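You operate a simulated robot arm through the tools that you are given. There is no shell and no other tool. Be economical: measure what you need, move in short steps, check, and stop when the job is done.

The job below is to be done with a simulated robot arm. You get a single attempt, and the scene is never put back.

## Task
Warm the press up to 130 degrees at firm pressure.
Fine: pull the tray out once READY lights.

Only the result counts: the job must be done as asked and must still hold three seconds after the hand-in. Knocking over, shifting, dropping, spilling or breaking anything else fails it.

## Robot
A 6-joint arm with a two-finger gripper, on a carriage that runs on a rail from [362, -1211] to [-308, 1031] (x, y) and turns from -2.566 to 3.229 rad about z. Base frame: it is fixed where the carriage stands at the start and does not move with it; the origin is on the floor, on the carriage's upright axis, x ahead of it, y to its left, z up; the surface under the hand at the start is at about z = 800. Readings come in mm, rad, newtons and seconds.
Its first joint turns from -2.897 to 2.897 rad. Places, roughly: grey shirt [1000, 750, 750]; heat knob [900, 100, 900]; heat press [1000, 300, 1000]; on-off switch [900, 0, 900]; press handle [1000, 400, 1300]; pressure knob [800, 300, 1100]. Payload 5 kg.
The TCP is the grasp point between the finger pads, 30 mm short of the fingertips. In the tool frame z runs along the fingers and y along their closing line. Largest opening 176 mm; the body of the gripper starts 153 mm behind the TCP.
Orientation is that of the tool frame in the base frame, as a unit quaternion [x, y, z, w]. With the fingers straight down and closing along the base's y, the tool's x points along the base's -x, its y along +y and its z along -z.

## Interface
- The arm moves only by the tool drive_tool. Its argument "increments" is a list of rows, each a list of 7 numbers: the shift along the base's x, y, z in mm, then the turn, a rotation vector about the base's x, y, z in rad, then the closure in counts, from 0 (fully open) to 255 (shut). In form: [[tx, ty, tz, ax, ay, az, grip], ...]. A call has 1 to 10 rows; each row shifts and turns the commanded pose from where the row before left it. Each row takes 0.2 s and may step no farther than 50 mm and 0.15 rad from the row before; otherwise, or with a gripper value out of range, the whole call is refused. A pose out of reach is approached as far as the arm can. The call stops where the force on the tool passes 50 N (or 10 N more than at its start, if that is more) or the arm is blocked; 0.2 s more then pass. The fingers move at their own pace and stop on an object; they squeeze with about 21 N. The grip force told is the motor's: it shows also when the fingers shut on nothing. Time passes only in rows, and 0.2 s behind the last, so rows that do not move let the fingers close. It gives the time, the measured TCP pose, the force on the tool (base axes), the opening and the grip force at its end, in the units of the frame above (readings bear some noise), with the torque about the TCP (base axes, N m) and any sound that the robot's microphone picked up.
- Cameras (640 x 400 px; columns grow to the right, rows downward): "scene" is now at [66.7, 219.1, 1599.2]; the picture's right is [0.10, -0.99, 0.00], its down [-0.60, -0.06, -0.80] and it looks along [0.79, 0.08, -0.60] (base axes); focal length 249 px, centre (320, 200). "wrist" rides on the gripper at [67, -9, -183] in the tool frame; the picture's right is [0.14, 0.99, 0.00], its down [-0.92, 0.13, -0.36] and it looks along [-0.36, 0.05, 0.93] (tool axes); focal length 251 px, centre (320, 200). There is no depth. A picture from a camera that has moved, and an enlarged one, comes with that camera's place and axes in the base frame and with its lens.
- capture(camera): a new picture of that camera. The clock stands still meanwhile.
- move_column(by): slides the trunk up (or, below 0, down) by that many mm; the arm and the scene camera ride with it, the base frame stays. It gives what a move gives, with no picture.
- steer(legs): drives the robot by 1 to 6 legs, each [ahead, left, turn to the left] in mm, mm and rad, along the robot's own axes; the way and the turn of a leg run together, so that a leg with both is an arc; at most 1500 mm and 3.142 rad a leg. The arm and the cameras ride along, it lands a little off, and it stops where it bumps. It keeps to its track: a leg is cut to what the track allows. It gives what a move gives.
- head_to(pan, tilt): turns the head with the scene camera to pan (to the left, within 2.094 rad either way) and tilt (down, from -0.506 to 1.204), counted from straight ahead of the robot. It gives what a move gives.
- close_up(camera, box): a new picture of the part [left, top, right, bottom] of that camera's present view, enlarged. The clock stands still meanwhile.
- job_done(): hands the job in; it is judged then, once.

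Work in short steps. Places have to be worked out from the pictures, the camera data and where the tool is seen: move nearer, look again, correct. Check each grasp and each placing, and mend what went wrong. You have 120 turns and 82 pictures in all, those below and enlarged ones among them. Open the gripper and draw the arm clear of the work before you hand the job in, unless the task says otherwise; then end with one line.

The tools are called after "Call:" as a command line: name --pt "numbers of a row" for each row, then --argument value for the rest, lists and objects as JSON in quotes. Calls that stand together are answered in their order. drive_tool: Moves the arm, as the interface text tells. Its arguments: {"type":"object","properties":{"increments":{"type":"array","items":{"type":"array","items":{"type":"number"}}}},"required":["increments"]} The other tools are called the same way: move_column (by) slides the trunk up or down; steer (legs) drives the base; head_to (pan, tilt) turns the head that bears the scene camera; capture (camera) takes a picture; close_up (camera, box) takes an enlarged picture of a part of a camera's view; job_done () hands the job in.

At the start:

```text
t: 0.0
tool_pos: [687.8, 290.5, 1320.9]
tcp_rot: [0.0, 1.0, 0.0, 0.0]
wrist_force: [0.5, 0.7, -0.5]
wrist_torque: [0.03, 0.02, 0.05]
width: 176.0
gripper_force: 0.1
trunk travel left (down, up): [-150.0, 200.0]
robot x, y, heading: [-1.4, 1.4, -0.003]
head pan, tilt: [0.101, 0.649]
```

scene: 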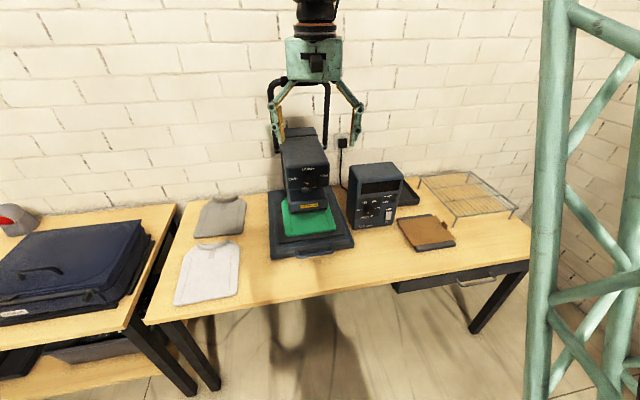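
wrist: 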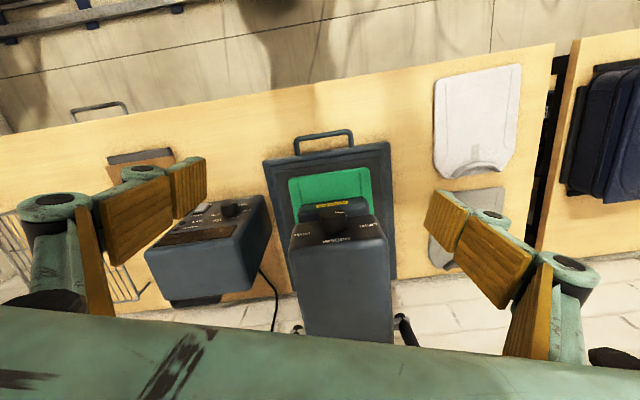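

I'll start with enlarged views of the press and control box to read the dials.

Call:
close_up --camera "scene" --box '[330, 150, 420, 240]'

Call:
close_up --camera "scene" --box '[250, 110, 370, 270]'

Call:
close_up --camera "wrist" --box '[140, 120, 400, 340]'

```text
4.44 times, centred on (375, 195) of scene
camera zoom: at [66.7, 219.1, 1599.2], right [0.1, -0.99, 0.0], down [-0.6, -0.06, -0.8], along [0.79, 0.08, -0.6], focal length 1108 px, centre (76, 222)
```

zoom: 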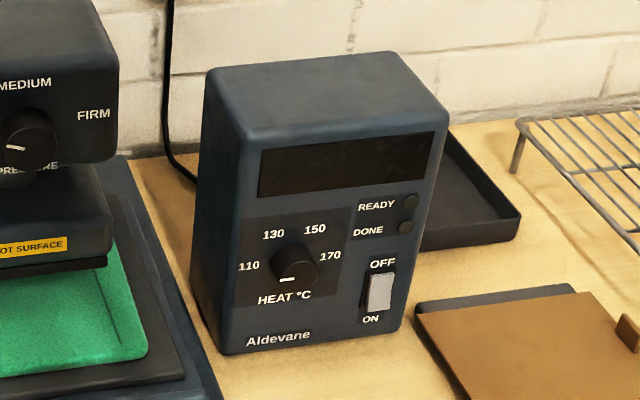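

```text
2.50 times, centred on (310, 190) of scene
camera zoom: at [66.7, 219.1, 1599.2], right [0.1, -0.99, 0.0], down [-0.6, -0.06, -0.8], along [0.79, 0.08, -0.6], focal length 623 px, centre (345, 225)
```

zoom: 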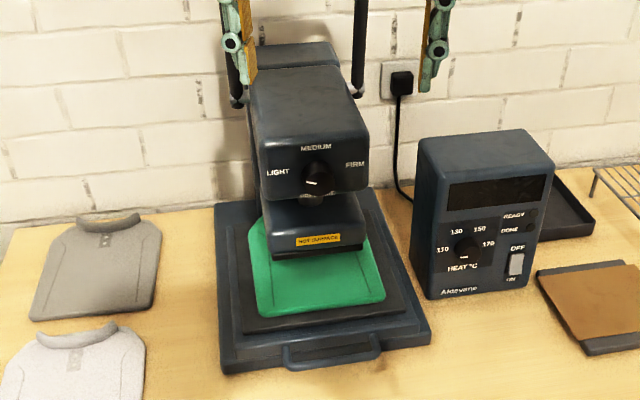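

```text
1.82 times, centred on (270, 230) of wrist
camera zoom: at [622.1, 282.4, 1503.5], right [-0.14, 0.99, 0.0], down [0.92, 0.13, 0.36], along [0.36, 0.05, -0.93], focal length 457 px, centre (411, 146)
```

zoom: 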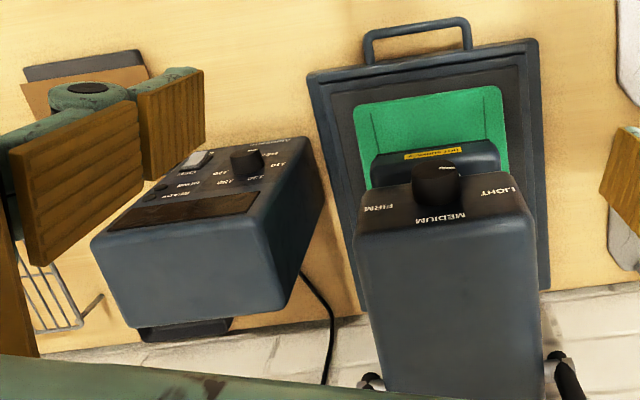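

The press front appears to be square to the rail, about 0.29 rad of yaw, with the pressure knob tip near (810, 333, 1109). I'll swing the gripper to horizontal while staying well clear.

Call:
drive_tool --pt "-8 0 0 0 -0.15 0 0" --pt "-8 0 0 0 -0.15 0 0" --pt "-8 0 0 0 -0.15 0 0" --pt "-8 0 0 0 -0.15 0 0" --pt "-8 0 0 0 -0.15 0 0" --pt "-8 0 0 0 -0.15 0 0" --pt "-8 0 0 0 -0.15 0 0" --pt "-8 0 0 0 -0.15 0 0" --pt "-8 0 0 0 -0.15 0 0" --pt "-8 0 0 0 -0.15 0 0"

Call:
drive_tool --pt "0 0 0 0 -0.0708 0 0" --pt "0 0 -20 0 0 0.145 0" --pt "0 0 -20 0 0 0.145 0" --pt "0 0 -40 0 0 0 0" --pt "0 0 -40 0 0 0 0" --pt "0 0 -40 0 0 0 0"

Call:
capture --camera "wrist"

Call:
capture --camera "scene"

```text
t: 0.9
tool_pos: [685.9, 272.9, 1187.4]
tcp_rot: [0.006, 0.982, -0.052, 0.18]
wrist_force: [1.4, -1.3, 0.6]
wrist_torque: [0.28, 0.21, 0.11]
width: 175.8
gripper_force: 0.1
trunk travel left (down, up): [-150.0, 200.0]
robot x, y, heading: [3.1, 1.8, 0.002]
head pan, tilt: [0.101, 0.649]
stopped in row 4: the arm was blocked; the commanded pose is now the measured one
```

```text
t: 2.4
tool_pos: [680.7, 274.6, 1032.9]
tcp_rot: [-0.136, 0.965, -0.018, 0.223]
wrist_force: [-0.5, 0.0, 0.1]
wrist_torque: [0.02, -0.02, 0.04]
width: 175.8
gripper_force: 0.0
trunk travel left (down, up): [-150.0, 200.0]
robot x, y, heading: [0.1, -2.0, 0.002]
head pan, tilt: [0.101, 0.649]
```

```text
76 pictures are left
camera wrist: at [544.9, 243.9, 1170.0], right [-0.37, 0.92, -0.15], down [0.61, 0.37, 0.71], along [0.7, 0.17, -0.69], focal length 251 px, centre (320, 200)
```

wrist: 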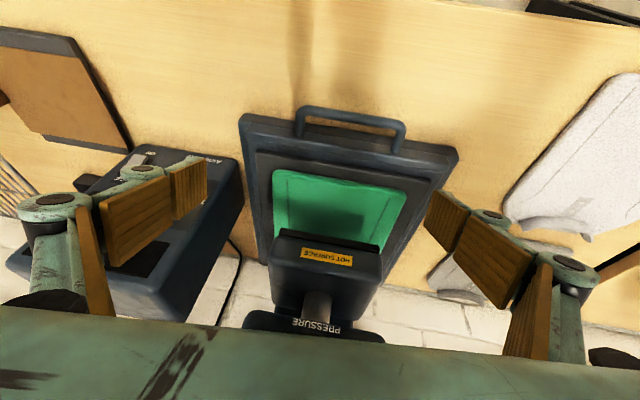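

```text
75 pictures are left
camera scene: at [66.7, 219.1, 1599.1], right [0.1, -0.99, 0.0], down [-0.6, -0.06, -0.8], along [0.79, 0.08, -0.6], focal length 249 px, centre (320, 200)
```

scene: 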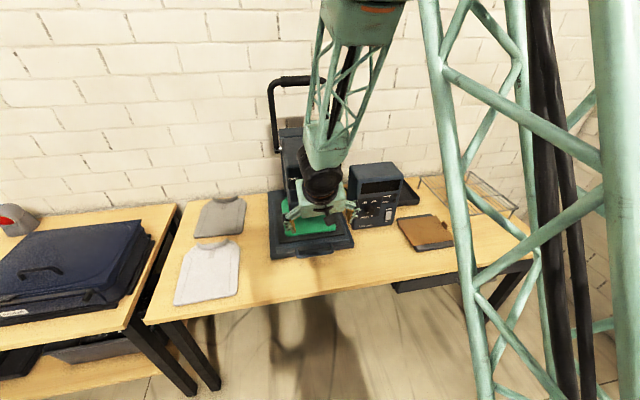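

The arm was blocked partway, probably at a joint limit because the wrist was folded too close. I'll carry on pitching a few rows from this lower pose and see whether it follows.

Call:
drive_tool --pt "0 0 0 0.0485 -0.133 0.0102 0" --pt "0 0 0 0.0485 -0.133 0.0102 0" --pt "0 0 0 0.0485 -0.133 0.0102 0"

```text
t: 3.1
tool_pos: [683.5, 270.7, 1035.5]
tcp_rot: [-0.122, 0.9, 0.018, 0.418]
wrist_force: [-2.2, 7.5, 0.4]
wrist_torque: [-0.92, -0.14, -0.9]
width: 176.1
gripper_force: 0.0
out of reach, approached as far as the arm can: row 1, 3
trunk travel left (down, up): [-150.0, 200.0]
robot x, y, heading: [-2.9, 1.5, 0.0]
head pan, tilt: [0.101, 0.649]
```

The wrist is too close to the robot's axis at this depth. I'll go sideways over the free area above the control box and forward, then finish pitching there.

Call:
drive_tool --pt "-5 0 20 0 0 0 0" --pt "10 -35 30 0 0 0 0" --pt "12 -40 25 0 0 0 0" --pt "12 -40 25 0 0 0 0" --pt "12 -40 25 0 0 0 0" --pt "12 -40 20 0 0 0 0" --pt "12 -40 10 0 0 0 0" --pt "12 -40 0 0 0 0 0"

Call:
drive_tool --pt "38 11 0 0 0 0 0" --pt "38 11 0 0 0 0 0" --pt "38 11 0 0 0 0 0" --pt "38 11 0 0 0 0 0"

```text
t: 5.0
tool_pos: [711.7, 177.7, 1189.1]
tcp_rot: [-0.122, 0.901, 0.013, 0.415]
wrist_force: [0.8, 1.2, -0.5]
wrist_torque: [-0.04, 0.04, -0.05]
width: 175.8
gripper_force: 0.1
out of reach, approached as far as the arm can: row 3, 4, 5, 6, 7, 8
trunk travel left (down, up): [-150.0, 200.0]
robot x, y, heading: [0.6, 0.8, -0.002]
head pan, tilt: [0.101, 0.649]
```

```text
t: 6.0
tool_pos: [855.5, 234.1, 1192.2]
tcp_rot: [-0.132, 0.899, 0.029, 0.416]
wrist_force: [-6.3, -1.2, 4.2]
wrist_torque: [0.38, 0.27, 0.58]
width: 177.2
gripper_force: 0.1
out of reach, approached as far as the arm can: row 1
trunk travel left (down, up): [-150.0, 200.0]
robot x, y, heading: [3.9, 0.2, -0.002]
head pan, tilt: [0.101, 0.649]
stopped in row 4: the force on the tool passed its limit at 99 N (the readings are from after the stop); the commanded pose is now the measured one
```

The sideways move fell short and the forward move touched something. I'll check what it was before going on.

Call:
capture --camera "scene"

Call:
capture --camera "wrist"

```text
74 pictures are left
camera scene: at [65.7, 218.6, 1599.3], right [0.1, -0.99, 0.0], down [-0.6, -0.06, -0.8], along [0.79, 0.08, -0.6], focal length 249 px, centre (320, 200)
```

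scene: 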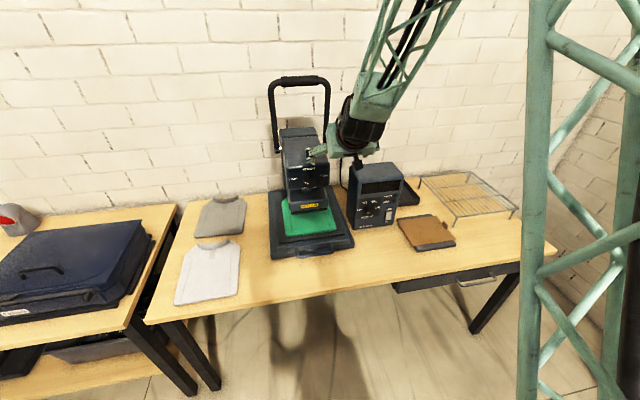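

```text
73 pictures are left
camera wrist: at [680.0, 181.5, 1262.6], right [-0.34, 0.92, -0.16], down [0.27, 0.26, 0.93], along [0.9, 0.27, -0.34], focal length 251 px, centre (320, 200)
```

wrist: 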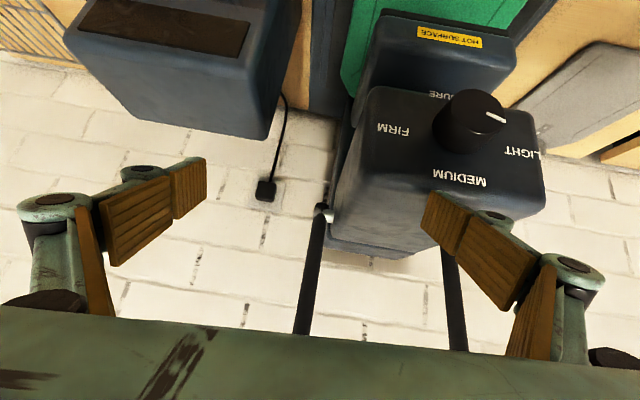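

The left finger brushed the corner of the press head, and nothing seems to have shifted. I'll back off along the approach and then move right in checked steps.

Call:
drive_tool --pt "-38 -11 0 0 0 0 0" --pt "0 -45 20 0 0 0 0" --pt "0 -45 20 0 0 0 0" --pt "0 -45 0 0 0 0 0"

```text
t: 7.0
tool_pos: [788.4, 177.9, 1226.1]
tcp_rot: [-0.127, 0.902, 0.015, 0.413]
wrist_force: [-0.6, -0.3, -0.9]
wrist_torque: [0.1, 0.05, 0.1]
width: 175.9
gripper_force: 0.1
out of reach, approached as far as the arm can: row 2, 3, 4
trunk travel left (down, up): [-150.0, 200.0]
robot x, y, heading: [-0.5, 0.0, 0.002]
head pan, tilt: [0.101, 0.649]
```

The fold limit gets worse with height, so I'll raise the trunk. That puts the work lower relative to the arm.

Call:
move_column --by 200

Call:
drive_tool --pt "5 -40 -40 0 0 0 0" --pt "5 -40 -30 0 0 0 0" --pt "10 -40 -30 0 0 0 0" --pt "10 -40 -30 0 0 0 0"

```text
t: 9.2
tool_pos: [790.1, 180.2, 1423.9]
tcp_rot: [-0.126, 0.902, 0.015, 0.412]
wrist_force: [-0.7, -0.1, 0.3]
wrist_torque: [0.04, 0.0, -0.02]
width: 175.9
gripper_force: 0.1
trunk travel left (down, up): [-350.0, 0.0]
robot x, y, heading: [0.4, 3.8, 0.004]
head pan, tilt: [0.101, 0.649]
```

```text
refused: row 1 steps farther than a row can; nothing moved
```

Steps have to stay under 50 mm, so I'll retry with smaller ones.

Call:
drive_tool --pt "5 -25 -40 0 0 0 0" --pt "5 -25 -40 0 0 0 0" --pt "5 -30 -35 0 0 0 0" --pt "5 -30 -35 0 0 0 0"

```text
t: 10.2
tool_pos: [799.9, 167.4, 1328.0]
tcp_rot: [-0.117, 0.906, -0.007, 0.407]
wrist_force: [-1.0, -0.7, -0.9]
wrist_torque: [0.01, -0.06, 0.02]
width: 176.0
gripper_force: 0.0
out of reach, approached as far as the arm can: row 1, 2, 3, 4
trunk travel left (down, up): [-350.0, 0.0]
robot x, y, heading: [0.0, 1.3, -0.001]
head pan, tilt: [0.101, 0.649]
```

Still limited, so I'll test which direction frees it by extending forward at this safe height.

Call:
drive_tool --pt "30 0 0 0 0 0 0" --pt "30 0 0 0 0 0 0" --pt "0 -30 0 0 0 0 0" --pt "0 -30 0 0 0 0 0"

Call:
capture --camera "scene"

```text
t: 11.2
tool_pos: [859.1, 170.1, 1354.5]
tcp_rot: [-0.119, 0.905, -0.002, 0.408]
wrist_force: [-0.5, -0.7, 0.9]
wrist_torque: [0.11, 0.02, 0.09]
width: 176.1
gripper_force: 0.0
out of reach, approached as far as the arm can: row 1, 2, 3, 4
trunk travel left (down, up): [-350.0, 0.0]
robot x, y, heading: [-2.8, 0.5, 0.003]
head pan, tilt: [0.101, 0.649]
```

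```text
72 pictures are left
camera scene: at [65.5, 218.2, 1799.3], right [0.1, -0.99, 0.0], down [-0.6, -0.06, -0.8], along [0.79, 0.08, -0.6], focal length 249 px, centre (320, 200)
```

scene: 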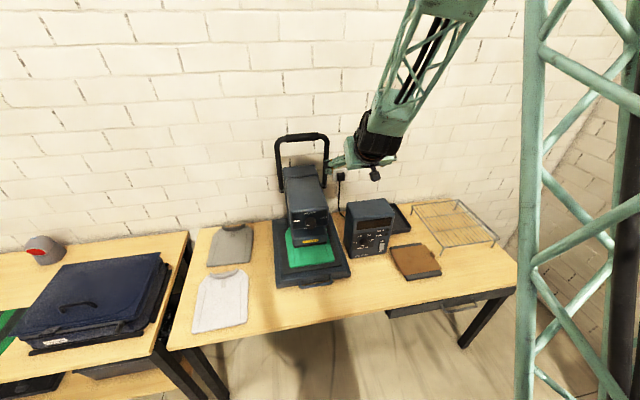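

The tool axis now lines up with the forearm, which is a wrist singularity. I'll try passing straight through it by pitching in the arm's own plane.

Call:
drive_tool --pt "0 0 0 0.03 -0.14 0 0" --pt "0 0 0 0.03 -0.14 0 0" --pt "0 0 0 0.03 -0.14 0 0" --pt "0 0 0 0.03 -0.14 0 0"

```text
t: 12.2
tool_pos: [828.3, 270.2, 1367.0]
tcp_rot: [-0.097, 0.752, 0.019, 0.652]
wrist_force: [0.0, -0.7, 0.0]
wrist_torque: [0.02, 0.09, 0.2]
width: 175.8
gripper_force: 0.0
out of reach, approached as far as the arm can: row 1, 2, 3, 4
trunk travel left (down, up): [-350.0, 0.0]
robot x, y, heading: [-0.4, 1.5, -0.003]
head pan, tilt: [0.101, 0.649]
```

That passed through: the tool is now about 81° up. I'll finish to the target orientation in two small rows.

Call:
drive_tool --pt "-10 0 0 0.065 -0.062 0.0625 0" --pt "-10 0 0 0.065 -0.062 0.0625 0" --pt "0 0 0 0 0 0 0"

```text
t: 12.9
tool_pos: [825.2, 284.4, 1374.0]
tcp_rot: [-0.102, 0.741, 0.024, 0.663]
wrist_force: [0.2, 1.3, 0.0]
wrist_torque: [0.03, -0.03, -0.04]
width: 175.8
gripper_force: 0.0
out of reach, approached as far as the arm can: row 1, 2
trunk travel left (down, up): [-350.0, 0.0]
robot x, y, heading: [1.7, 2.9, 0.002]
head pan, tilt: [0.101, 0.649]
```

The commanded pose has probably drifted away from the measured one (around y ≈ -80). I'll bring the command back toward where the arm really is, to see where it becomes reachable.

Call:
drive_tool --pt "-6 45 8 0 0 0 0" --pt "-6 45 8 0 0 0 0" --pt "-6 45 8 0 0 0 0" --pt "-6 45 8 0 0 0 0" --pt "-6 45 8 0 0 0 0"

```text
t: 14.2
tool_pos: [791.9, 510.8, 1415.4]
tcp_rot: [-0.103, 0.742, 0.025, 0.662]
wrist_force: [0.4, -0.4, 0.7]
wrist_torque: [0.0, -0.02, -0.07]
width: 175.9
gripper_force: 0.2
trunk travel left (down, up): [-350.0, 0.0]
robot x, y, heading: [2.1, -2.3, 0.003]
head pan, tilt: [0.101, 0.649]
```

The command does resync to the measured pose. There are no complaints here at y ≈ 510, so I'll finish the orientation now.

Call:
drive_tool --pt "0 0 0 0.042 -0.032 0.036 0" --pt "0 0 0 0.042 -0.032 0.036 0" --pt "0 0 0 0.042 -0.032 0.036 0" --pt "0 0 0 0 0 0 0"

Call:
capture --camera "scene"

```text
t: 15.2
tool_pos: [793.9, 511.7, 1416.6]
tcp_rot: [-0.102, 0.7, 0.097, 0.7]
wrist_force: [-0.2, 0.1, -0.1]
wrist_torque: [0.0, -0.01, 0.01]
width: 175.9
gripper_force: 0.1
trunk travel left (down, up): [-350.0, 0.0]
robot x, y, heading: [0.3, -0.5, 0.004]
head pan, tilt: [0.101, 0.649]
```

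```text
71 pictures are left
camera scene: at [66.7, 219.3, 1799.2], right [0.1, -0.99, 0.0], down [-0.6, -0.06, -0.8], along [0.79, 0.08, -0.6], focal length 249 px, centre (320, 200)
```

scene: 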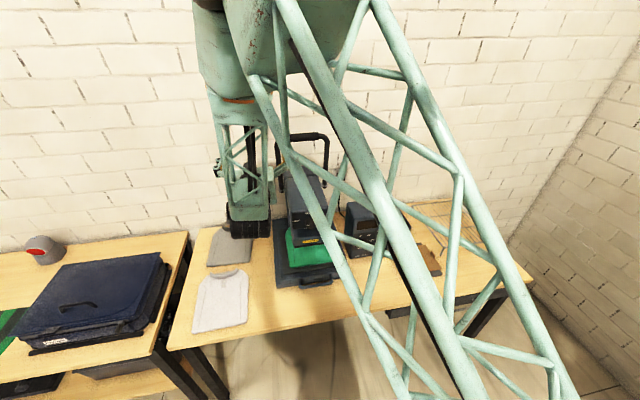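

The horizontal orientation is reached, and the arm wants the work well off to its left. I'll pull back a little, then shift the carriage 430 mm to the right along the rail.

Call:
drive_tool --pt "-38 -11 0 0 0 0 0" --pt "-38 -11 0 0 0 0 0"

Call:
steer --legs '[[123, -412, 0]]'

Call:
capture --camera "scene"

Call:
capture --camera "wrist"

```text
t: 15.8
tool_pos: [723.3, 505.1, 1434.3]
tcp_rot: [-0.104, 0.701, 0.092, 0.699]
wrist_force: [-1.5, 0.1, 1.1]
wrist_torque: [-0.01, 0.12, -0.05]
width: 176.0
gripper_force: 0.1
out of reach, approached as far as the arm can: row 1, 2
trunk travel left (down, up): [-350.0, 0.0]
robot x, y, heading: [4.1, -3.9, -0.001]
head pan, tilt: [0.101, 0.649]
```

```text
t: 18.4
tool_pos: [840.9, 97.3, 1434.3]
tcp_rot: [-0.109, 0.7, 0.098, 0.698]
wrist_force: [-0.5, -0.7, 0.6]
wrist_torque: [0.02, 0.0, 0.02]
width: 176.0
gripper_force: 0.1
trunk travel left (down, up): [-350.0, 0.0]
robot x, y, heading: [123.1, -416.9, 0.016]
head pan, tilt: [0.101, 0.649]
```

```text
70 pictures are left
camera scene: at [188.4, -199.1, 1799.2], right [0.12, -0.99, 0.0], down [-0.6, -0.07, -0.8], along [0.79, 0.09, -0.6], focal length 249 px, centre (320, 200)
```

scene: 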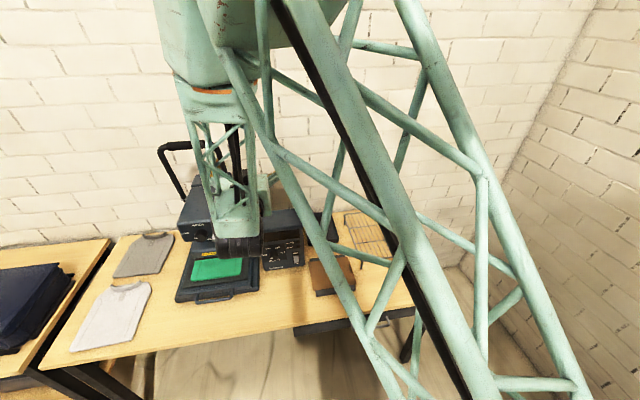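

```text
69 pictures are left
camera wrist: at [668.5, 34.1, 1368.8], right [-0.29, 0.94, -0.15], down [-0.38, 0.03, 0.92], along [0.88, 0.33, 0.35], focal length 251 px, centre (320, 200)
```

wrist: 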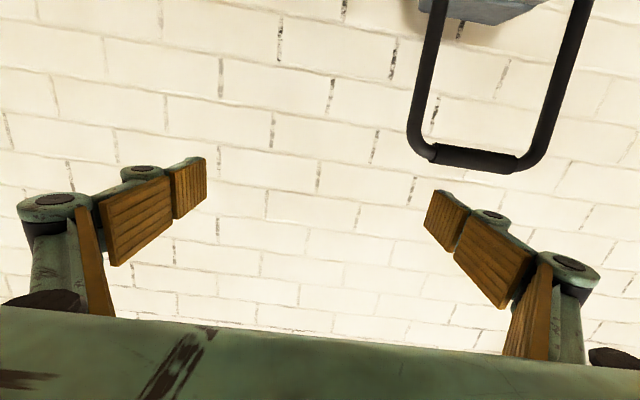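

The carriage landed well, with the TCP at depth ≈ 833. I'll drop in front of the press head toward the pressure knob, keeping about 60 mm off.

Call:
drive_tool --pt "-30 30 -20 0 0 0 0" --pt "-25 35 -20 0 0 0 0" --pt "-20 35 -20 0 0 0 0" --pt "-15 35 -25 0 0 0 0" --pt "-12 35 -25 0 0 0 0" --pt "-12 35 -25 0 0 0 0"

```text
t: 19.8
tool_pos: [727.5, 297.1, 1302.7]
tcp_rot: [-0.11, 0.7, 0.098, 0.698]
wrist_force: [-0.4, -0.3, -0.3]
wrist_torque: [-0.01, 0.01, -0.04]
width: 176.0
gripper_force: 0.1
trunk travel left (down, up): [-350.0, 0.0]
robot x, y, heading: [127.5, -419.4, 0.013]
head pan, tilt: [0.101, 0.649]
```

No complaints. I'll lower it to knob height and look.

Call:
drive_tool --pt "-5 5 -40 0 0 0 0" --pt "-5 5 -40 0 0 0 0" --pt "0 0 -40 0 0 0 0" --pt "0 0 -40 0 0 0 0" --pt "0 0 -35 0 0 0 0"

Call:
capture --camera "wrist"

```text
t: 21.0
tool_pos: [730.1, 354.7, 1125.5]
tcp_rot: [-0.111, 0.701, 0.092, 0.699]
wrist_force: [-0.2, 0.1, 0.2]
wrist_torque: [-0.01, -0.01, 0.0]
width: 175.9
gripper_force: 0.1
out of reach, approached as far as the arm can: row 2, 3, 4, 5
trunk travel left (down, up): [-350.0, 0.0]
robot x, y, heading: [124.5, -422.3, 0.016]
head pan, tilt: [0.101, 0.649]
```

```text
68 pictures are left
camera wrist: at [556.5, 291.4, 1059.0], right [-0.28, 0.94, -0.17], down [-0.38, 0.05, 0.92], along [0.88, 0.32, 0.35], focal length 251 px, centre (320, 200)
```

wrist: 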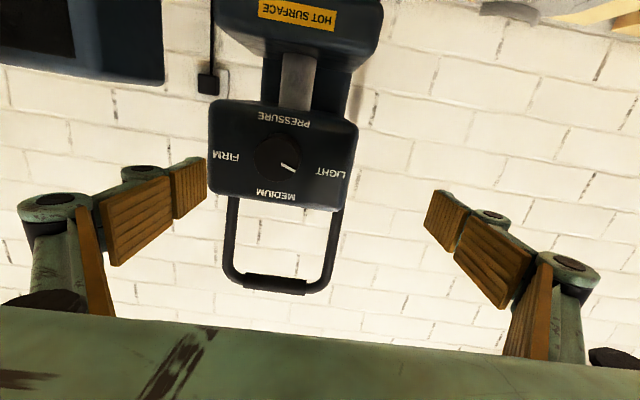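

The knob is clear in this upside-down view. I'll enlarge it to measure the pointer and the marks.

Call:
close_up --camera "wrist" --box '[204, 100, 364, 215]'

```text
3.48 times, centred on (284, 158) of wrist
camera zoom: at [556.5, 291.4, 1059.0], right [-0.28, 0.94, -0.17], down [-0.38, 0.05, 0.92], along [0.88, 0.32, 0.35], focal length 875 px, centre (445, 348)
```

zoom: 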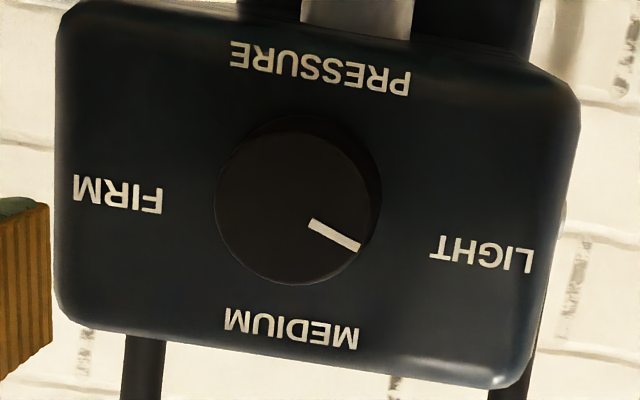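

The face is vertical and the knob (about 48 mm across, about 20 mm deep) points to LIGHT. FIRM is about 155–160° clockwise. To get a better wrist posture I'll raise the arm and lower the trunk by the same amount.

Call:
drive_tool --pt "-2 -15 45 0 0 0 0" --pt "-2 -15 45 0 0 0 0" --pt "-2 -15 45 0 0 0 0" --pt "0 -7 45 0 0 0 0" --pt "0 0 10 0 0 0 0"

Call:
move_column --by -200

```text
t: 22.2
tool_pos: [724.6, 303.9, 1314.1]
tcp_rot: [-0.111, 0.7, 0.098, 0.698]
wrist_force: [-1.1, -1.0, 1.3]
wrist_torque: [-0.03, 0.13, 0.08]
width: 176.1
gripper_force: 0.2
trunk travel left (down, up): [-350.0, 0.0]
robot x, y, heading: [121.7, -417.2, 0.02]
head pan, tilt: [0.101, 0.649]
```

```text
t: 24.4
tool_pos: [724.6, 302.6, 1114.2]
tcp_rot: [-0.111, 0.7, 0.098, 0.698]
wrist_force: [0.7, -1.1, 0.0]
wrist_torque: [0.0, 0.02, 0.02]
width: 176.0
gripper_force: 0.0
trunk travel left (down, up): [-150.0, 200.0]
robot x, y, heading: [122.1, -418.7, 0.018]
head pan, tilt: [0.101, 0.649]
```

Now I'll pre-roll the gripper about -1.3 rad around the knob axis and narrow the fingers to about 75 mm.

Call:
drive_tool --pt "0 0 0 -0.139 -0.0415 0 146" --pt "0 0 0 -0.139 -0.0415 0 146" --pt "0 0 0 -0.139 -0.0415 0 146" --pt "0 0 0 -0.139 -0.0415 0 146" --pt "0 0 0 -0.139 -0.0415 0 146" --pt "0 0 0 -0.139 -0.0415 0 146" --pt "0 0 0 -0.139 -0.0415 0 146" --pt "0 0 0 -0.139 -0.0415 0 146" --pt "0 0 0 -0.139 -0.0415 0 146"

Call:
capture --camera "wrist"

```text
t: 26.4
tool_pos: [723.9, 305.3, 1113.2]
tcp_rot: [-0.512, 0.492, -0.35, 0.611]
wrist_force: [0.3, -0.2, 0.2]
wrist_torque: [-0.01, 0.02, -0.01]
width: 75.5
gripper_force: 0.0
trunk travel left (down, up): [-150.0, 200.0]
robot x, y, heading: [127.5, -421.4, 0.018]
head pan, tilt: [0.101, 0.649]
```

```text
66 pictures are left
camera wrist: at [567.2, 187.9, 1106.8], right [-0.04, 0.1, -0.99], down [-0.61, 0.79, 0.1], along [0.79, 0.61, 0.03], focal length 251 px, centre (320, 200)
```

wrist: 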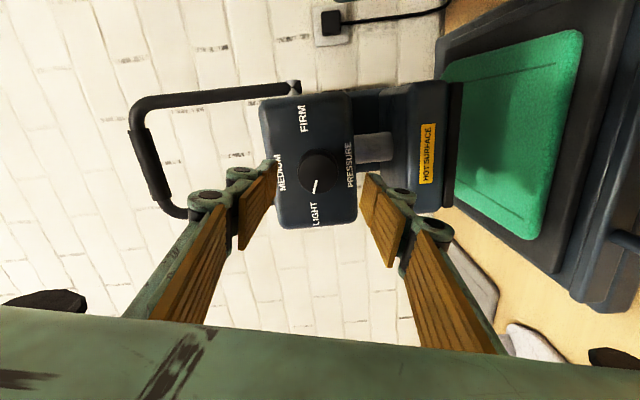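

The gripper is lined up with the knob (TCP u≈85, z≈1113, against an estimated knob at 85.5, 1114.5). I'll advance 45 mm and check.

Call:
drive_tool --pt "21.5 6.4 0 0 0 0 146" --pt "21.5 6.4 0 0 0 0 146"

Call:
close_up --camera "wrist" --box '[200, 70, 440, 220]'

```text
t: 27.0
tool_pos: [768.4, 317.2, 1112.7]
tcp_rot: [-0.51, 0.491, -0.35, 0.613]
wrist_force: [-0.3, -0.7, 0.4]
wrist_torque: [0.0, 0.0, 0.02]
width: 75.3
gripper_force: 0.0
trunk travel left (down, up): [-150.0, 200.0]
robot x, y, heading: [126.1, -415.8, 0.02]
head pan, tilt: [0.101, 0.649]
```

```text
2.67 times, centred on (320, 145) of wrist
camera zoom: at [611.0, 200.8, 1106.1], right [-0.04, 0.1, -0.99], down [-0.61, 0.79, 0.1], along [0.79, 0.61, 0.03], focal length 670 px, centre (320, 347)
```

zoom: 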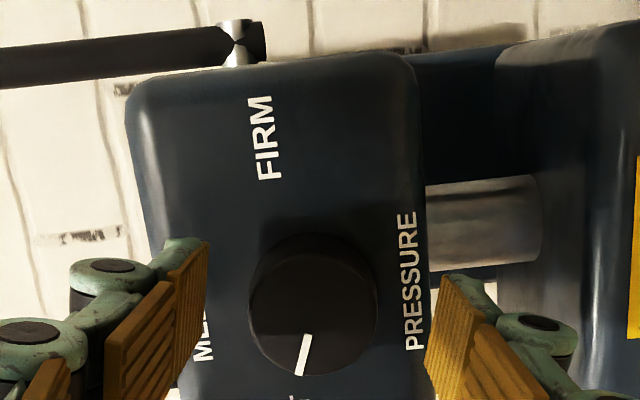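

The knob is centred between the fingers. I'll advance another 18 mm and check the force.

Call:
drive_tool --pt "8.6 2.6 1 0 0 0 146" --pt "8.6 2.6 0 0 0 0 146"

Call:
close_up --camera "wrist" --box '[200, 70, 440, 220]'

```text
t: 27.6
tool_pos: [784.8, 320.8, 1112.9]
tcp_rot: [-0.511, 0.492, -0.35, 0.612]
wrist_force: [-0.6, -0.2, 0.6]
wrist_torque: [-0.01, 0.02, 0.04]
width: 75.4
gripper_force: 0.1
trunk travel left (down, up): [-150.0, 200.0]
robot x, y, heading: [126.0, -416.8, 0.012]
head pan, tilt: [0.101, 0.649]
```

```text
2.67 times, centred on (320, 145) of wrist
camera zoom: at [628.2, 205.3, 1107.7], right [-0.04, 0.1, -0.99], down [-0.61, 0.79, 0.1], along [0.79, 0.61, 0.03], focal length 670 px, centre (320, 347)
```

zoom: 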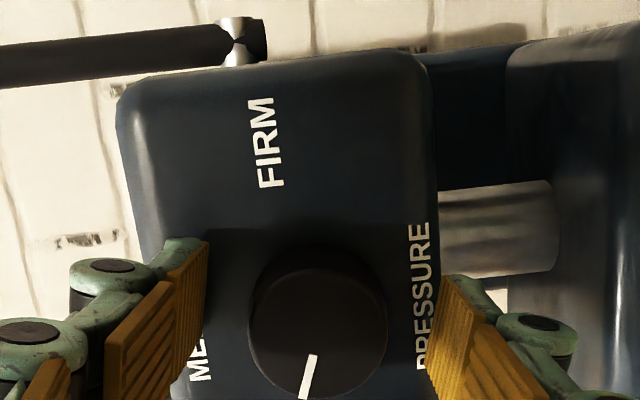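

The tips look nearly level with the knob's sides. I'll advance 7 mm more, then close on it.

Call:
drive_tool --pt "6.7 2 0.5 0 0 0 146" --pt "0 0 0 0 0 0 255" --pt "0 0 0 0 0 0 255" --pt "0 0 0 0 0 0 255"

Call:
close_up --camera "wrist" --box '[200, 70, 440, 220]'

```text
t: 28.6
tool_pos: [791.4, 324.1, 1115.1]
tcp_rot: [-0.512, 0.492, -0.348, 0.612]
wrist_force: [-20.6, -4.6, -1.8]
wrist_torque: [-0.03, -0.01, 0.47]
width: 45.0
gripper_force: 44.7
trunk travel left (down, up): [-150.0, 200.0]
robot x, y, heading: [126.3, -418.3, 0.013]
head pan, tilt: [0.101, 0.649]
```

```text
2.67 times, centred on (320, 145) of wrist
camera zoom: at [633.6, 207.6, 1108.4], right [-0.04, 0.1, -0.99], down [-0.61, 0.79, 0.1], along [0.79, 0.61, 0.03], focal length 670 px, centre (320, 347)
```

zoom: 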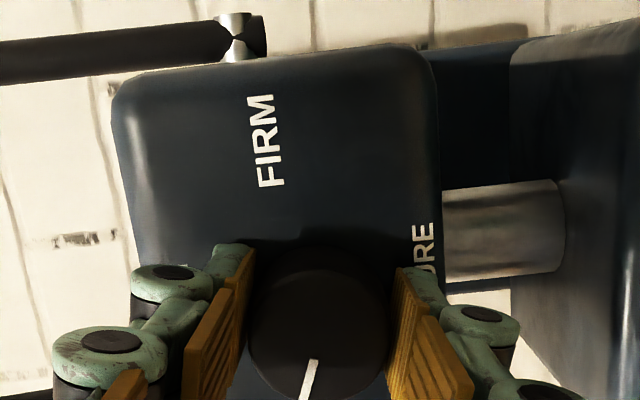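

I've gripped the knob at 45 mm with slight pressure on the face. I'll relieve that by 3 mm and start turning clockwise.

Call:
drive_tool --pt "-2.4 -0.7 0 0 0 0 255" --pt "0 0 0 0.1 0.03 0 255" --pt "0 0 0 0.1 0.03 0 255" --pt "0 0 0 0.1 0.03 0 255"

Call:
close_up --camera "wrist" --box '[200, 70, 440, 220]'

```text
t: 29.6
tool_pos: [790.0, 323.5, 1113.6]
tcp_rot: [-0.429, 0.565, -0.248, 0.66]
wrist_force: [18.2, 25.8, -7.9]
wrist_torque: [-0.12, 0.22, 0.47]
width: 45.2
gripper_force: 44.7
trunk travel left (down, up): [-150.0, 200.0]
robot x, y, heading: [122.8, -416.9, 0.013]
head pan, tilt: [0.101, 0.649]
```

```text
2.67 times, centred on (320, 145) of wrist
camera zoom: at [631.8, 213.0, 1087.5], right [-0.12, 0.39, -0.91], down [-0.59, 0.71, 0.39], along [0.8, 0.58, 0.14], focal length 670 px, centre (320, 347)
```

zoom: 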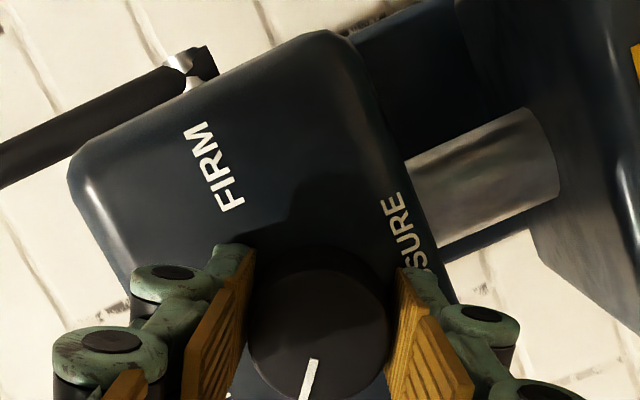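

The knob turns with the gripper. I'll relieve the side load slightly and keep turning.

Call:
drive_tool --pt "1.1 1.4 0 0.1 0.03 0 255" --pt "0 0 0 0.12 0.036 0 255" --pt "0 0 0 0.12 0.036 0 255" --pt "0 0 0 0.12 0.036 0 255" --pt "0 0 0 0.12 0.036 0 255" --pt "0 0 0 0.12 0.036 0 255"

```text
t: 31.0
tool_pos: [790.0, 326.1, 1114.1]
tcp_rot: [-0.201, 0.681, 0.006, 0.704]
wrist_force: [-3.1, 11.5, -19.6]
wrist_torque: [-0.06, 0.12, 0.44]
width: 44.5
gripper_force: 45.3
trunk travel left (down, up): [-150.0, 200.0]
robot x, y, heading: [125.2, -420.6, 0.018]
head pan, tilt: [0.101, 0.649]
```

It's smooth, at about 1.04 rad turned. I'll make small centring corrections and continue.

Call:
drive_tool --pt "0 0.5 -1 0.12 0.036 0 255" --pt "0 0 0 0.12 0.036 0 255" --pt "0 0 0 0.12 0.036 0 255" --pt "0 0 0 0.12 0.036 0 255" --pt "0 0 0 0.12 0.036 0 255" --pt "0 0 0 0.12 0.036 0 255"

Call:
capture --camera "wrist"

```text
t: 32.2
tool_pos: [787.8, 326.2, 1113.7]
tcp_rot: [-0.059, 0.712, 0.135, 0.687]
wrist_force: [-25.1, -22.9, 3.8]
wrist_torque: [0.12, -0.24, -0.42]
width: 44.3
gripper_force: 44.9
out of reach, approached as far as the arm can: row 4, 5
trunk travel left (down, up): [-150.0, 200.0]
robot x, y, heading: [124.3, -416.0, 0.02]
head pan, tilt: [0.101, 0.649]
stopped in row 5: the force on the tool passed its limit at 104 N (the readings are from after the stop); the commanded pose is now the measured one
```

```text
61 pictures are left
camera wrist: at [611.7, 274.4, 1050.3], right [-0.28, 0.96, -0.03], down [-0.34, -0.07, 0.94], along [0.9, 0.27, 0.34], focal length 251 px, centre (320, 200)
```

wrist: 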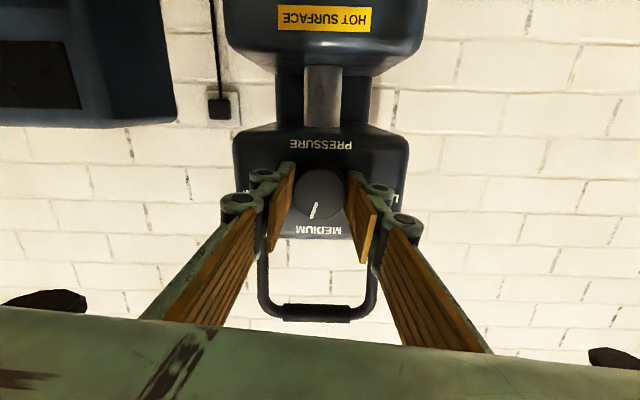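

The arm hit its roll limit with the pointer just past MEDIUM. I'll open, back off, roll back and regrip for the rest.

Call:
drive_tool --pt "0 0 0 0 0 0 146" --pt "0 0 0 0 0 0 146" --pt "-24 -7 0 0 0 0 146" --pt "-20 -6 0 0 0 0 146"

Call:
drive_tool --pt "0 0 0 -0.139 -0.0415 0 146" --pt "0 0 0 -0.139 -0.0415 0 146" --pt "0 0 0 -0.139 -0.0415 0 146" --pt "0 0 0 -0.139 -0.0415 0 146" --pt "0 0 0 -0.139 -0.0415 0 146" --pt "0 0 0 -0.139 -0.0415 0 146" --pt "0 0 0 -0.139 -0.0415 0 146" --pt "0 0 0 -0.139 -0.0415 0 146" --pt "0 0 0 -0.139 -0.0415 0 146"

Call:
capture --camera "wrist"

```text
t: 33.2
tool_pos: [746.7, 325.6, 1117.4]
tcp_rot: [-0.061, 0.713, 0.13, 0.686]
wrist_force: [-0.3, -0.6, -0.1]
wrist_torque: [0.02, -0.01, -0.05]
width: 75.1
gripper_force: 0.2
out of reach, approached as far as the arm can: row 4
trunk travel left (down, up): [-150.0, 200.0]
robot x, y, heading: [122.1, -419.3, 0.016]
head pan, tilt: [0.101, 0.649]
```

```text
t: 35.2
tool_pos: [749.4, 323.2, 1118.0]
tcp_rot: [-0.47, 0.526, -0.318, 0.634]
wrist_force: [0.4, 0.5, -0.2]
wrist_torque: [-0.02, -0.02, 0.0]
width: 75.1
gripper_force: 0.0
trunk travel left (down, up): [-150.0, 200.0]
robot x, y, heading: [125.8, -420.4, 0.021]
head pan, tilt: [0.101, 0.649]
```

```text
60 pictures are left
camera wrist: at [589.4, 212.3, 1101.7], right [-0.06, 0.23, -0.97], down [-0.59, 0.78, 0.22], along [0.81, 0.59, 0.09], focal length 251 px, centre (320, 200)
```

wrist: 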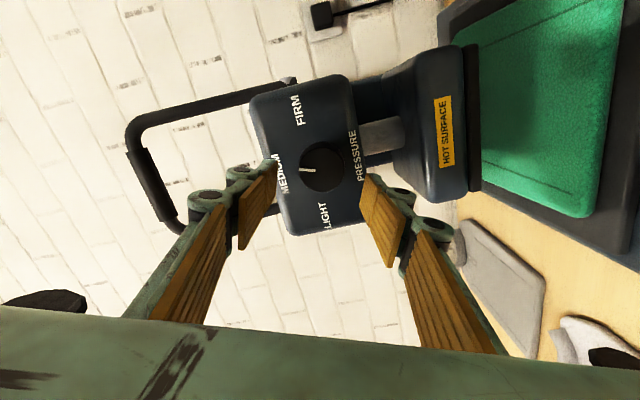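

The pointer sits near MEDIUM. I'll centre the TCP (u -9, z -4), fix the small yaw error, roll 0.2 further back, then advance.

Call:
drive_tool --pt "2.6 -8.6 -4 -0.096 -0.029 0.025 146" --pt "0 0 0 -0.096 -0.029 0 146" --pt "0 0 0 0 0 0 146"

```text
t: 36.0
tool_pos: [752.1, 314.0, 1114.6]
tcp_rot: [-0.527, 0.468, -0.371, 0.605]
wrist_force: [0.1, 0.7, -0.5]
wrist_torque: [0.0, 0.02, -0.03]
width: 75.4
gripper_force: 0.1
trunk travel left (down, up): [-150.0, 200.0]
robot x, y, heading: [122.5, -422.6, 0.017]
head pan, tilt: [0.101, 0.649]
```

Aligned at u 85.7, z 1114.6. I'll advance 38 mm and close.

Call:
drive_tool --pt "14 4 0 0 0 0 146" --pt "14 4 0 0 0 0 146" --pt "8 3 0 0 0 0 146" --pt "0 0 0 0 0 0 255" --pt "0 0 0 0 0 0 255" --pt "0 0 0 0 0 0 255"

Call:
drive_tool --pt "0 0 0 0.1 0.03 0 255" --pt "0 0 0 0.1 0.03 0 255" --pt "0 0 0 0.1 0.03 0 255" --pt "0 0 0 0.1 0.03 0 255" --pt "0 0 0 0.1 0.03 0 255" --pt "0 0 0 0.1 0.03 0 255"

```text
t: 37.4
tool_pos: [786.2, 324.8, 1114.7]
tcp_rot: [-0.526, 0.468, -0.371, 0.605]
wrist_force: [5.8, 0.2, 12.1]
wrist_torque: [0.09, -0.3, 0.08]
width: 44.4
gripper_force: 44.7
trunk travel left (down, up): [-150.0, 200.0]
robot x, y, heading: [126.7, -420.6, 0.017]
head pan, tilt: [0.101, 0.649]
```

```text
t: 38.8
tool_pos: [786.0, 325.5, 1114.6]
tcp_rot: [-0.355, 0.609, -0.168, 0.689]
wrist_force: [1.1, -0.7, 10.7]
wrist_torque: [0.2, -0.6, 0.44]
width: 44.3
gripper_force: 45.4
trunk travel left (down, up): [-150.0, 200.0]
robot x, y, heading: [124.7, -421.5, 0.015]
head pan, tilt: [0.101, 0.649]
```

It's turning cleanly, at 0.63 rad this grip. I'll turn another 0.5 and look.

Call:
drive_tool --pt "0 0 0 0.1 0.03 0 255" --pt "0 0 0 0.1 0.03 0 255" --pt "0 0 0 0.1 0.03 0 255" --pt "0 0 0 0.1 0.03 0 255" --pt "0 0 0 0.1 0.03 0 255"

Call:
close_up --camera "wrist" --box '[200, 100, 440, 250]'

```text
t: 40.0
tool_pos: [786.6, 324.6, 1110.4]
tcp_rot: [-0.185, 0.682, 0.014, 0.707]
wrist_force: [-3.8, -3.4, -2.5]
wrist_torque: [-0.53, -0.25, 0.01]
width: 44.5
gripper_force: 44.8
trunk travel left (down, up): [-150.0, 200.0]
robot x, y, heading: [125.4, -422.6, 0.011]
head pan, tilt: [0.101, 0.649]
```

```text
2.67 times, centred on (320, 175) of wrist
camera zoom: at [617.8, 249.0, 1048.7], right [-0.26, 0.89, -0.37], down [-0.45, 0.23, 0.86], along [0.86, 0.39, 0.34], focal length 670 px, centre (320, 267)
```

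zoom: 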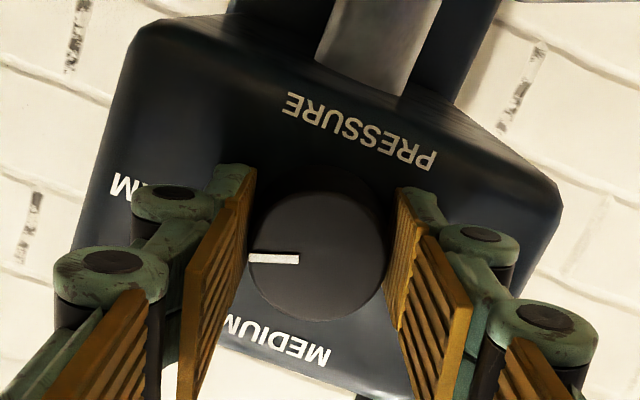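

The pointer is about 67° clockwise of MEDIUM, with FIRM mirroring LIGHT at about 76–80°. I'll turn 0.17 rad more.

Call:
drive_tool --pt "0 0 1 0.08 0.024 0 255" --pt "0 0 1 0.08 0.024 0 255" --pt "0 0 0 0 0 0 255"

Call:
close_up --camera "wrist" --box '[200, 100, 440, 250]'

```text
t: 40.8
tool_pos: [786.5, 325.5, 1114.5]
tcp_rot: [-0.129, 0.695, 0.073, 0.704]
wrist_force: [-7.1, 0.2, -12.7]
wrist_torque: [-1.07, 0.06, 0.09]
width: 44.5
gripper_force: 44.8
trunk travel left (down, up): [-150.0, 200.0]
robot x, y, heading: [123.8, -416.7, 0.018]
head pan, tilt: [0.101, 0.649]
```

```text
2.67 times, centred on (320, 175) of wrist
camera zoom: at [614.7, 260.1, 1048.5], right [-0.28, 0.94, -0.21], down [-0.41, 0.09, 0.91], along [0.87, 0.34, 0.35], focal length 670 px, centre (320, 267)
```

zoom: 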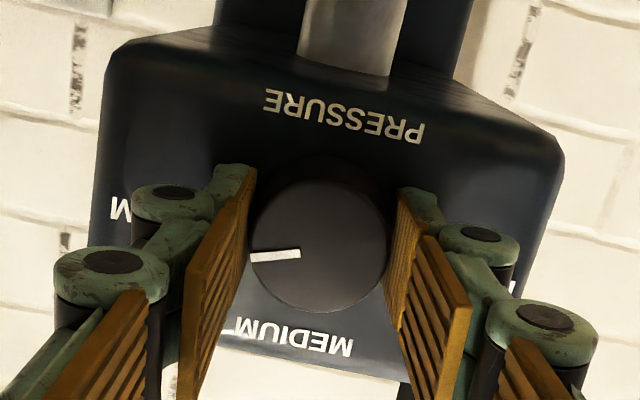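

The knob stopped turning (torque rose to about 1 N·m and the grip slipped), so that is the FIRM end stop. I'll release, back off and verify.

Call:
drive_tool --pt "0 0 0 0 0 0 130" --pt "0 0 0 0 0 0 130" --pt "-24 -7 0 0 0 0 130" --pt "-24 -7 0 0 0 0 130"

Call:
close_up --camera "wrist" --box '[220, 100, 420, 225]'

```text
t: 41.8
tool_pos: [741.0, 310.8, 1115.6]
tcp_rot: [-0.127, 0.694, 0.073, 0.705]
wrist_force: [-0.1, 0.2, 1.0]
wrist_torque: [0.02, -0.01, 0.0]
width: 86.5
gripper_force: 0.1
trunk travel left (down, up): [-150.0, 200.0]
robot x, y, heading: [126.8, -420.5, 0.016]
head pan, tilt: [0.101, 0.649]
```

```text
3.20 times, centred on (320, 162) of wrist
camera zoom: at [568.8, 245.5, 1049.2], right [-0.27, 0.94, -0.21], down [-0.41, 0.09, 0.91], along [0.87, 0.34, 0.36], focal length 805 px, centre (320, 320)
```

zoom: 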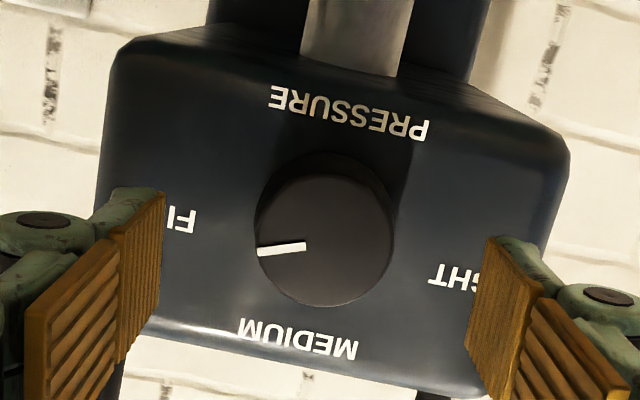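

The pressure knob is at FIRM. The heat knob triangulates to about (893, 95, 935), so I'll shift the carriage 250 mm right along the rail and lower the trunk.

Call:
drive_tool --pt "-19 -6 0 0 0 0 130" --pt "0 0 0 0 0 0 130"

Call:
steer --legs '[[67, -240, 0]]'

Call:
move_column --by -120

Call:
capture --camera "wrist"

```text
t: 42.4
tool_pos: [720.0, 305.0, 1114.1]
tcp_rot: [-0.128, 0.694, 0.073, 0.704]
wrist_force: [-0.6, 0.3, -0.4]
wrist_torque: [0.02, -0.01, -0.04]
width: 86.2
gripper_force: 0.1
trunk travel left (down, up): [-150.0, 200.0]
robot x, y, heading: [129.6, -419.0, 0.017]
head pan, tilt: [0.101, 0.649]
```

```text
t: 44.2
tool_pos: [794.3, 64.7, 1114.8]
tcp_rot: [-0.126, 0.695, 0.071, 0.704]
wrist_force: [-0.9, 0.4, 0.6]
wrist_torque: [0.02, 0.01, -0.02]
width: 85.9
gripper_force: 0.1
trunk travel left (down, up): [-150.0, 200.0]
robot x, y, heading: [195.6, -657.8, 0.015]
head pan, tilt: [0.101, 0.649]
```

```text
t: 45.7
tool_pos: [794.9, 64.8, 994.3]
tcp_rot: [-0.125, 0.695, 0.072, 0.705]
wrist_force: [-0.2, -0.3, 0.2]
wrist_torque: [-0.03, 0.03, -0.02]
width: 86.4
gripper_force: 0.0
trunk travel left (down, up): [-30.0, 320.0]
robot x, y, heading: [196.1, -657.1, 0.011]
head pan, tilt: [0.101, 0.649]
```

```text
56 pictures are left
camera wrist: at [622.8, -0.2, 928.8], right [-0.27, 0.94, -0.21], down [-0.41, 0.09, 0.91], along [0.87, 0.33, 0.36], focal length 251 px, centre (320, 200)
```

wrist: 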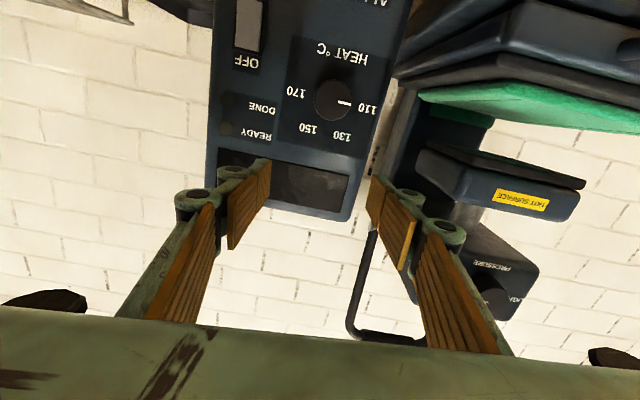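

The heat pointer is actually at 110. I'll take a close-up to measure the angles to the labels.

Call:
close_up --camera "wrist" --box '[205, 0, 405, 170]'

```text
2.35 times, centred on (305, 85) of wrist
camera zoom: at [622.8, -0.2, 928.8], right [-0.27, 0.94, -0.21], down [-0.41, 0.09, 0.91], along [0.87, 0.33, 0.36], focal length 592 px, centre (355, 471)
```

zoom: 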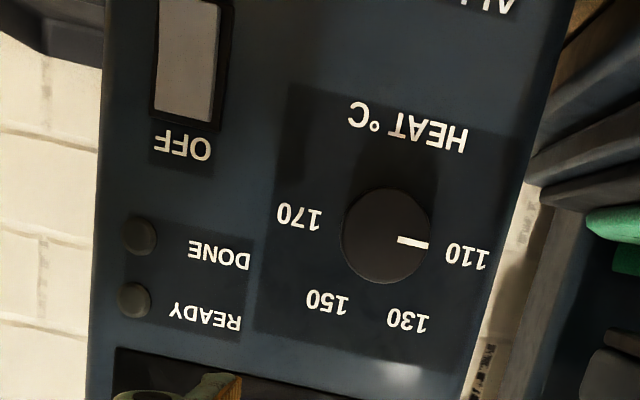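

The face is vertical, with the knob tip near depth 893, u ≈ -168, z ≈ 926. The pointer is about -90° and the 130 label about -25°, so it needs roughly 65° clockwise. I'll roll the gripper back 1.16 rad and then lower it.

Call:
drive_tool --pt "0 0 0 -0.139 -0.0415 0 146" --pt "0 0 0 -0.139 -0.0415 0 146" --pt "0 0 0 -0.139 -0.0415 0 146" --pt "0 0 0 -0.139 -0.0415 0 146" --pt "0 0 0 -0.139 -0.0415 0 146" --pt "0 0 0 -0.139 -0.0415 0 146" --pt "0 0 0 -0.139 -0.0415 0 146" --pt "0 0 0 -0.139 -0.0415 0 146"

Call:
drive_tool --pt "0 -2 -30 0 0 0 146" --pt "0 0 -38 0 0 0 146" --pt "0 0 0 0 0 0 146"

Call:
capture --camera "wrist"

```text
t: 47.5
tool_pos: [794.5, 63.5, 994.4]
tcp_rot: [-0.488, 0.508, -0.325, 0.631]
wrist_force: [0.7, -0.7, 0.8]
wrist_torque: [0.02, 0.0, 0.01]
width: 75.0
gripper_force: 0.1
trunk travel left (down, up): [-30.0, 320.0]
robot x, y, heading: [195.6, -657.4, 0.014]
head pan, tilt: [0.101, 0.649]
```

```text
t: 48.3
tool_pos: [797.6, 63.5, 926.5]
tcp_rot: [-0.488, 0.508, -0.324, 0.632]
wrist_force: [0.3, -0.8, -0.8]
wrist_torque: [0.05, -0.09, 0.05]
width: 75.1
gripper_force: 0.1
trunk travel left (down, up): [-30.0, 320.0]
robot x, y, heading: [198.1, -658.5, 0.013]
head pan, tilt: [0.101, 0.649]
```

```text
54 pictures are left
camera wrist: at [640.3, -53.0, 912.4], right [-0.05, 0.19, -0.98], down [-0.61, 0.77, 0.18], along [0.79, 0.61, 0.08], focal length 251 px, centre (320, 200)
```

wrist: 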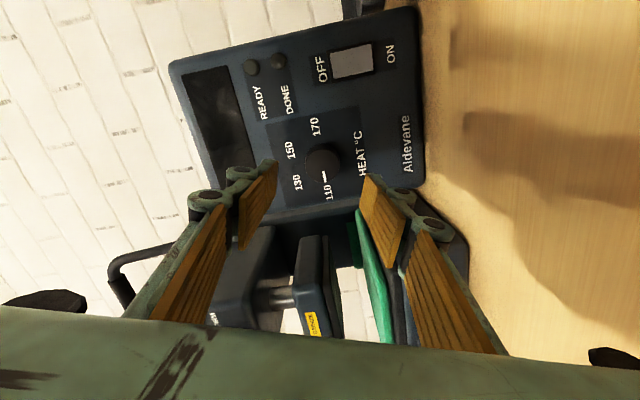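

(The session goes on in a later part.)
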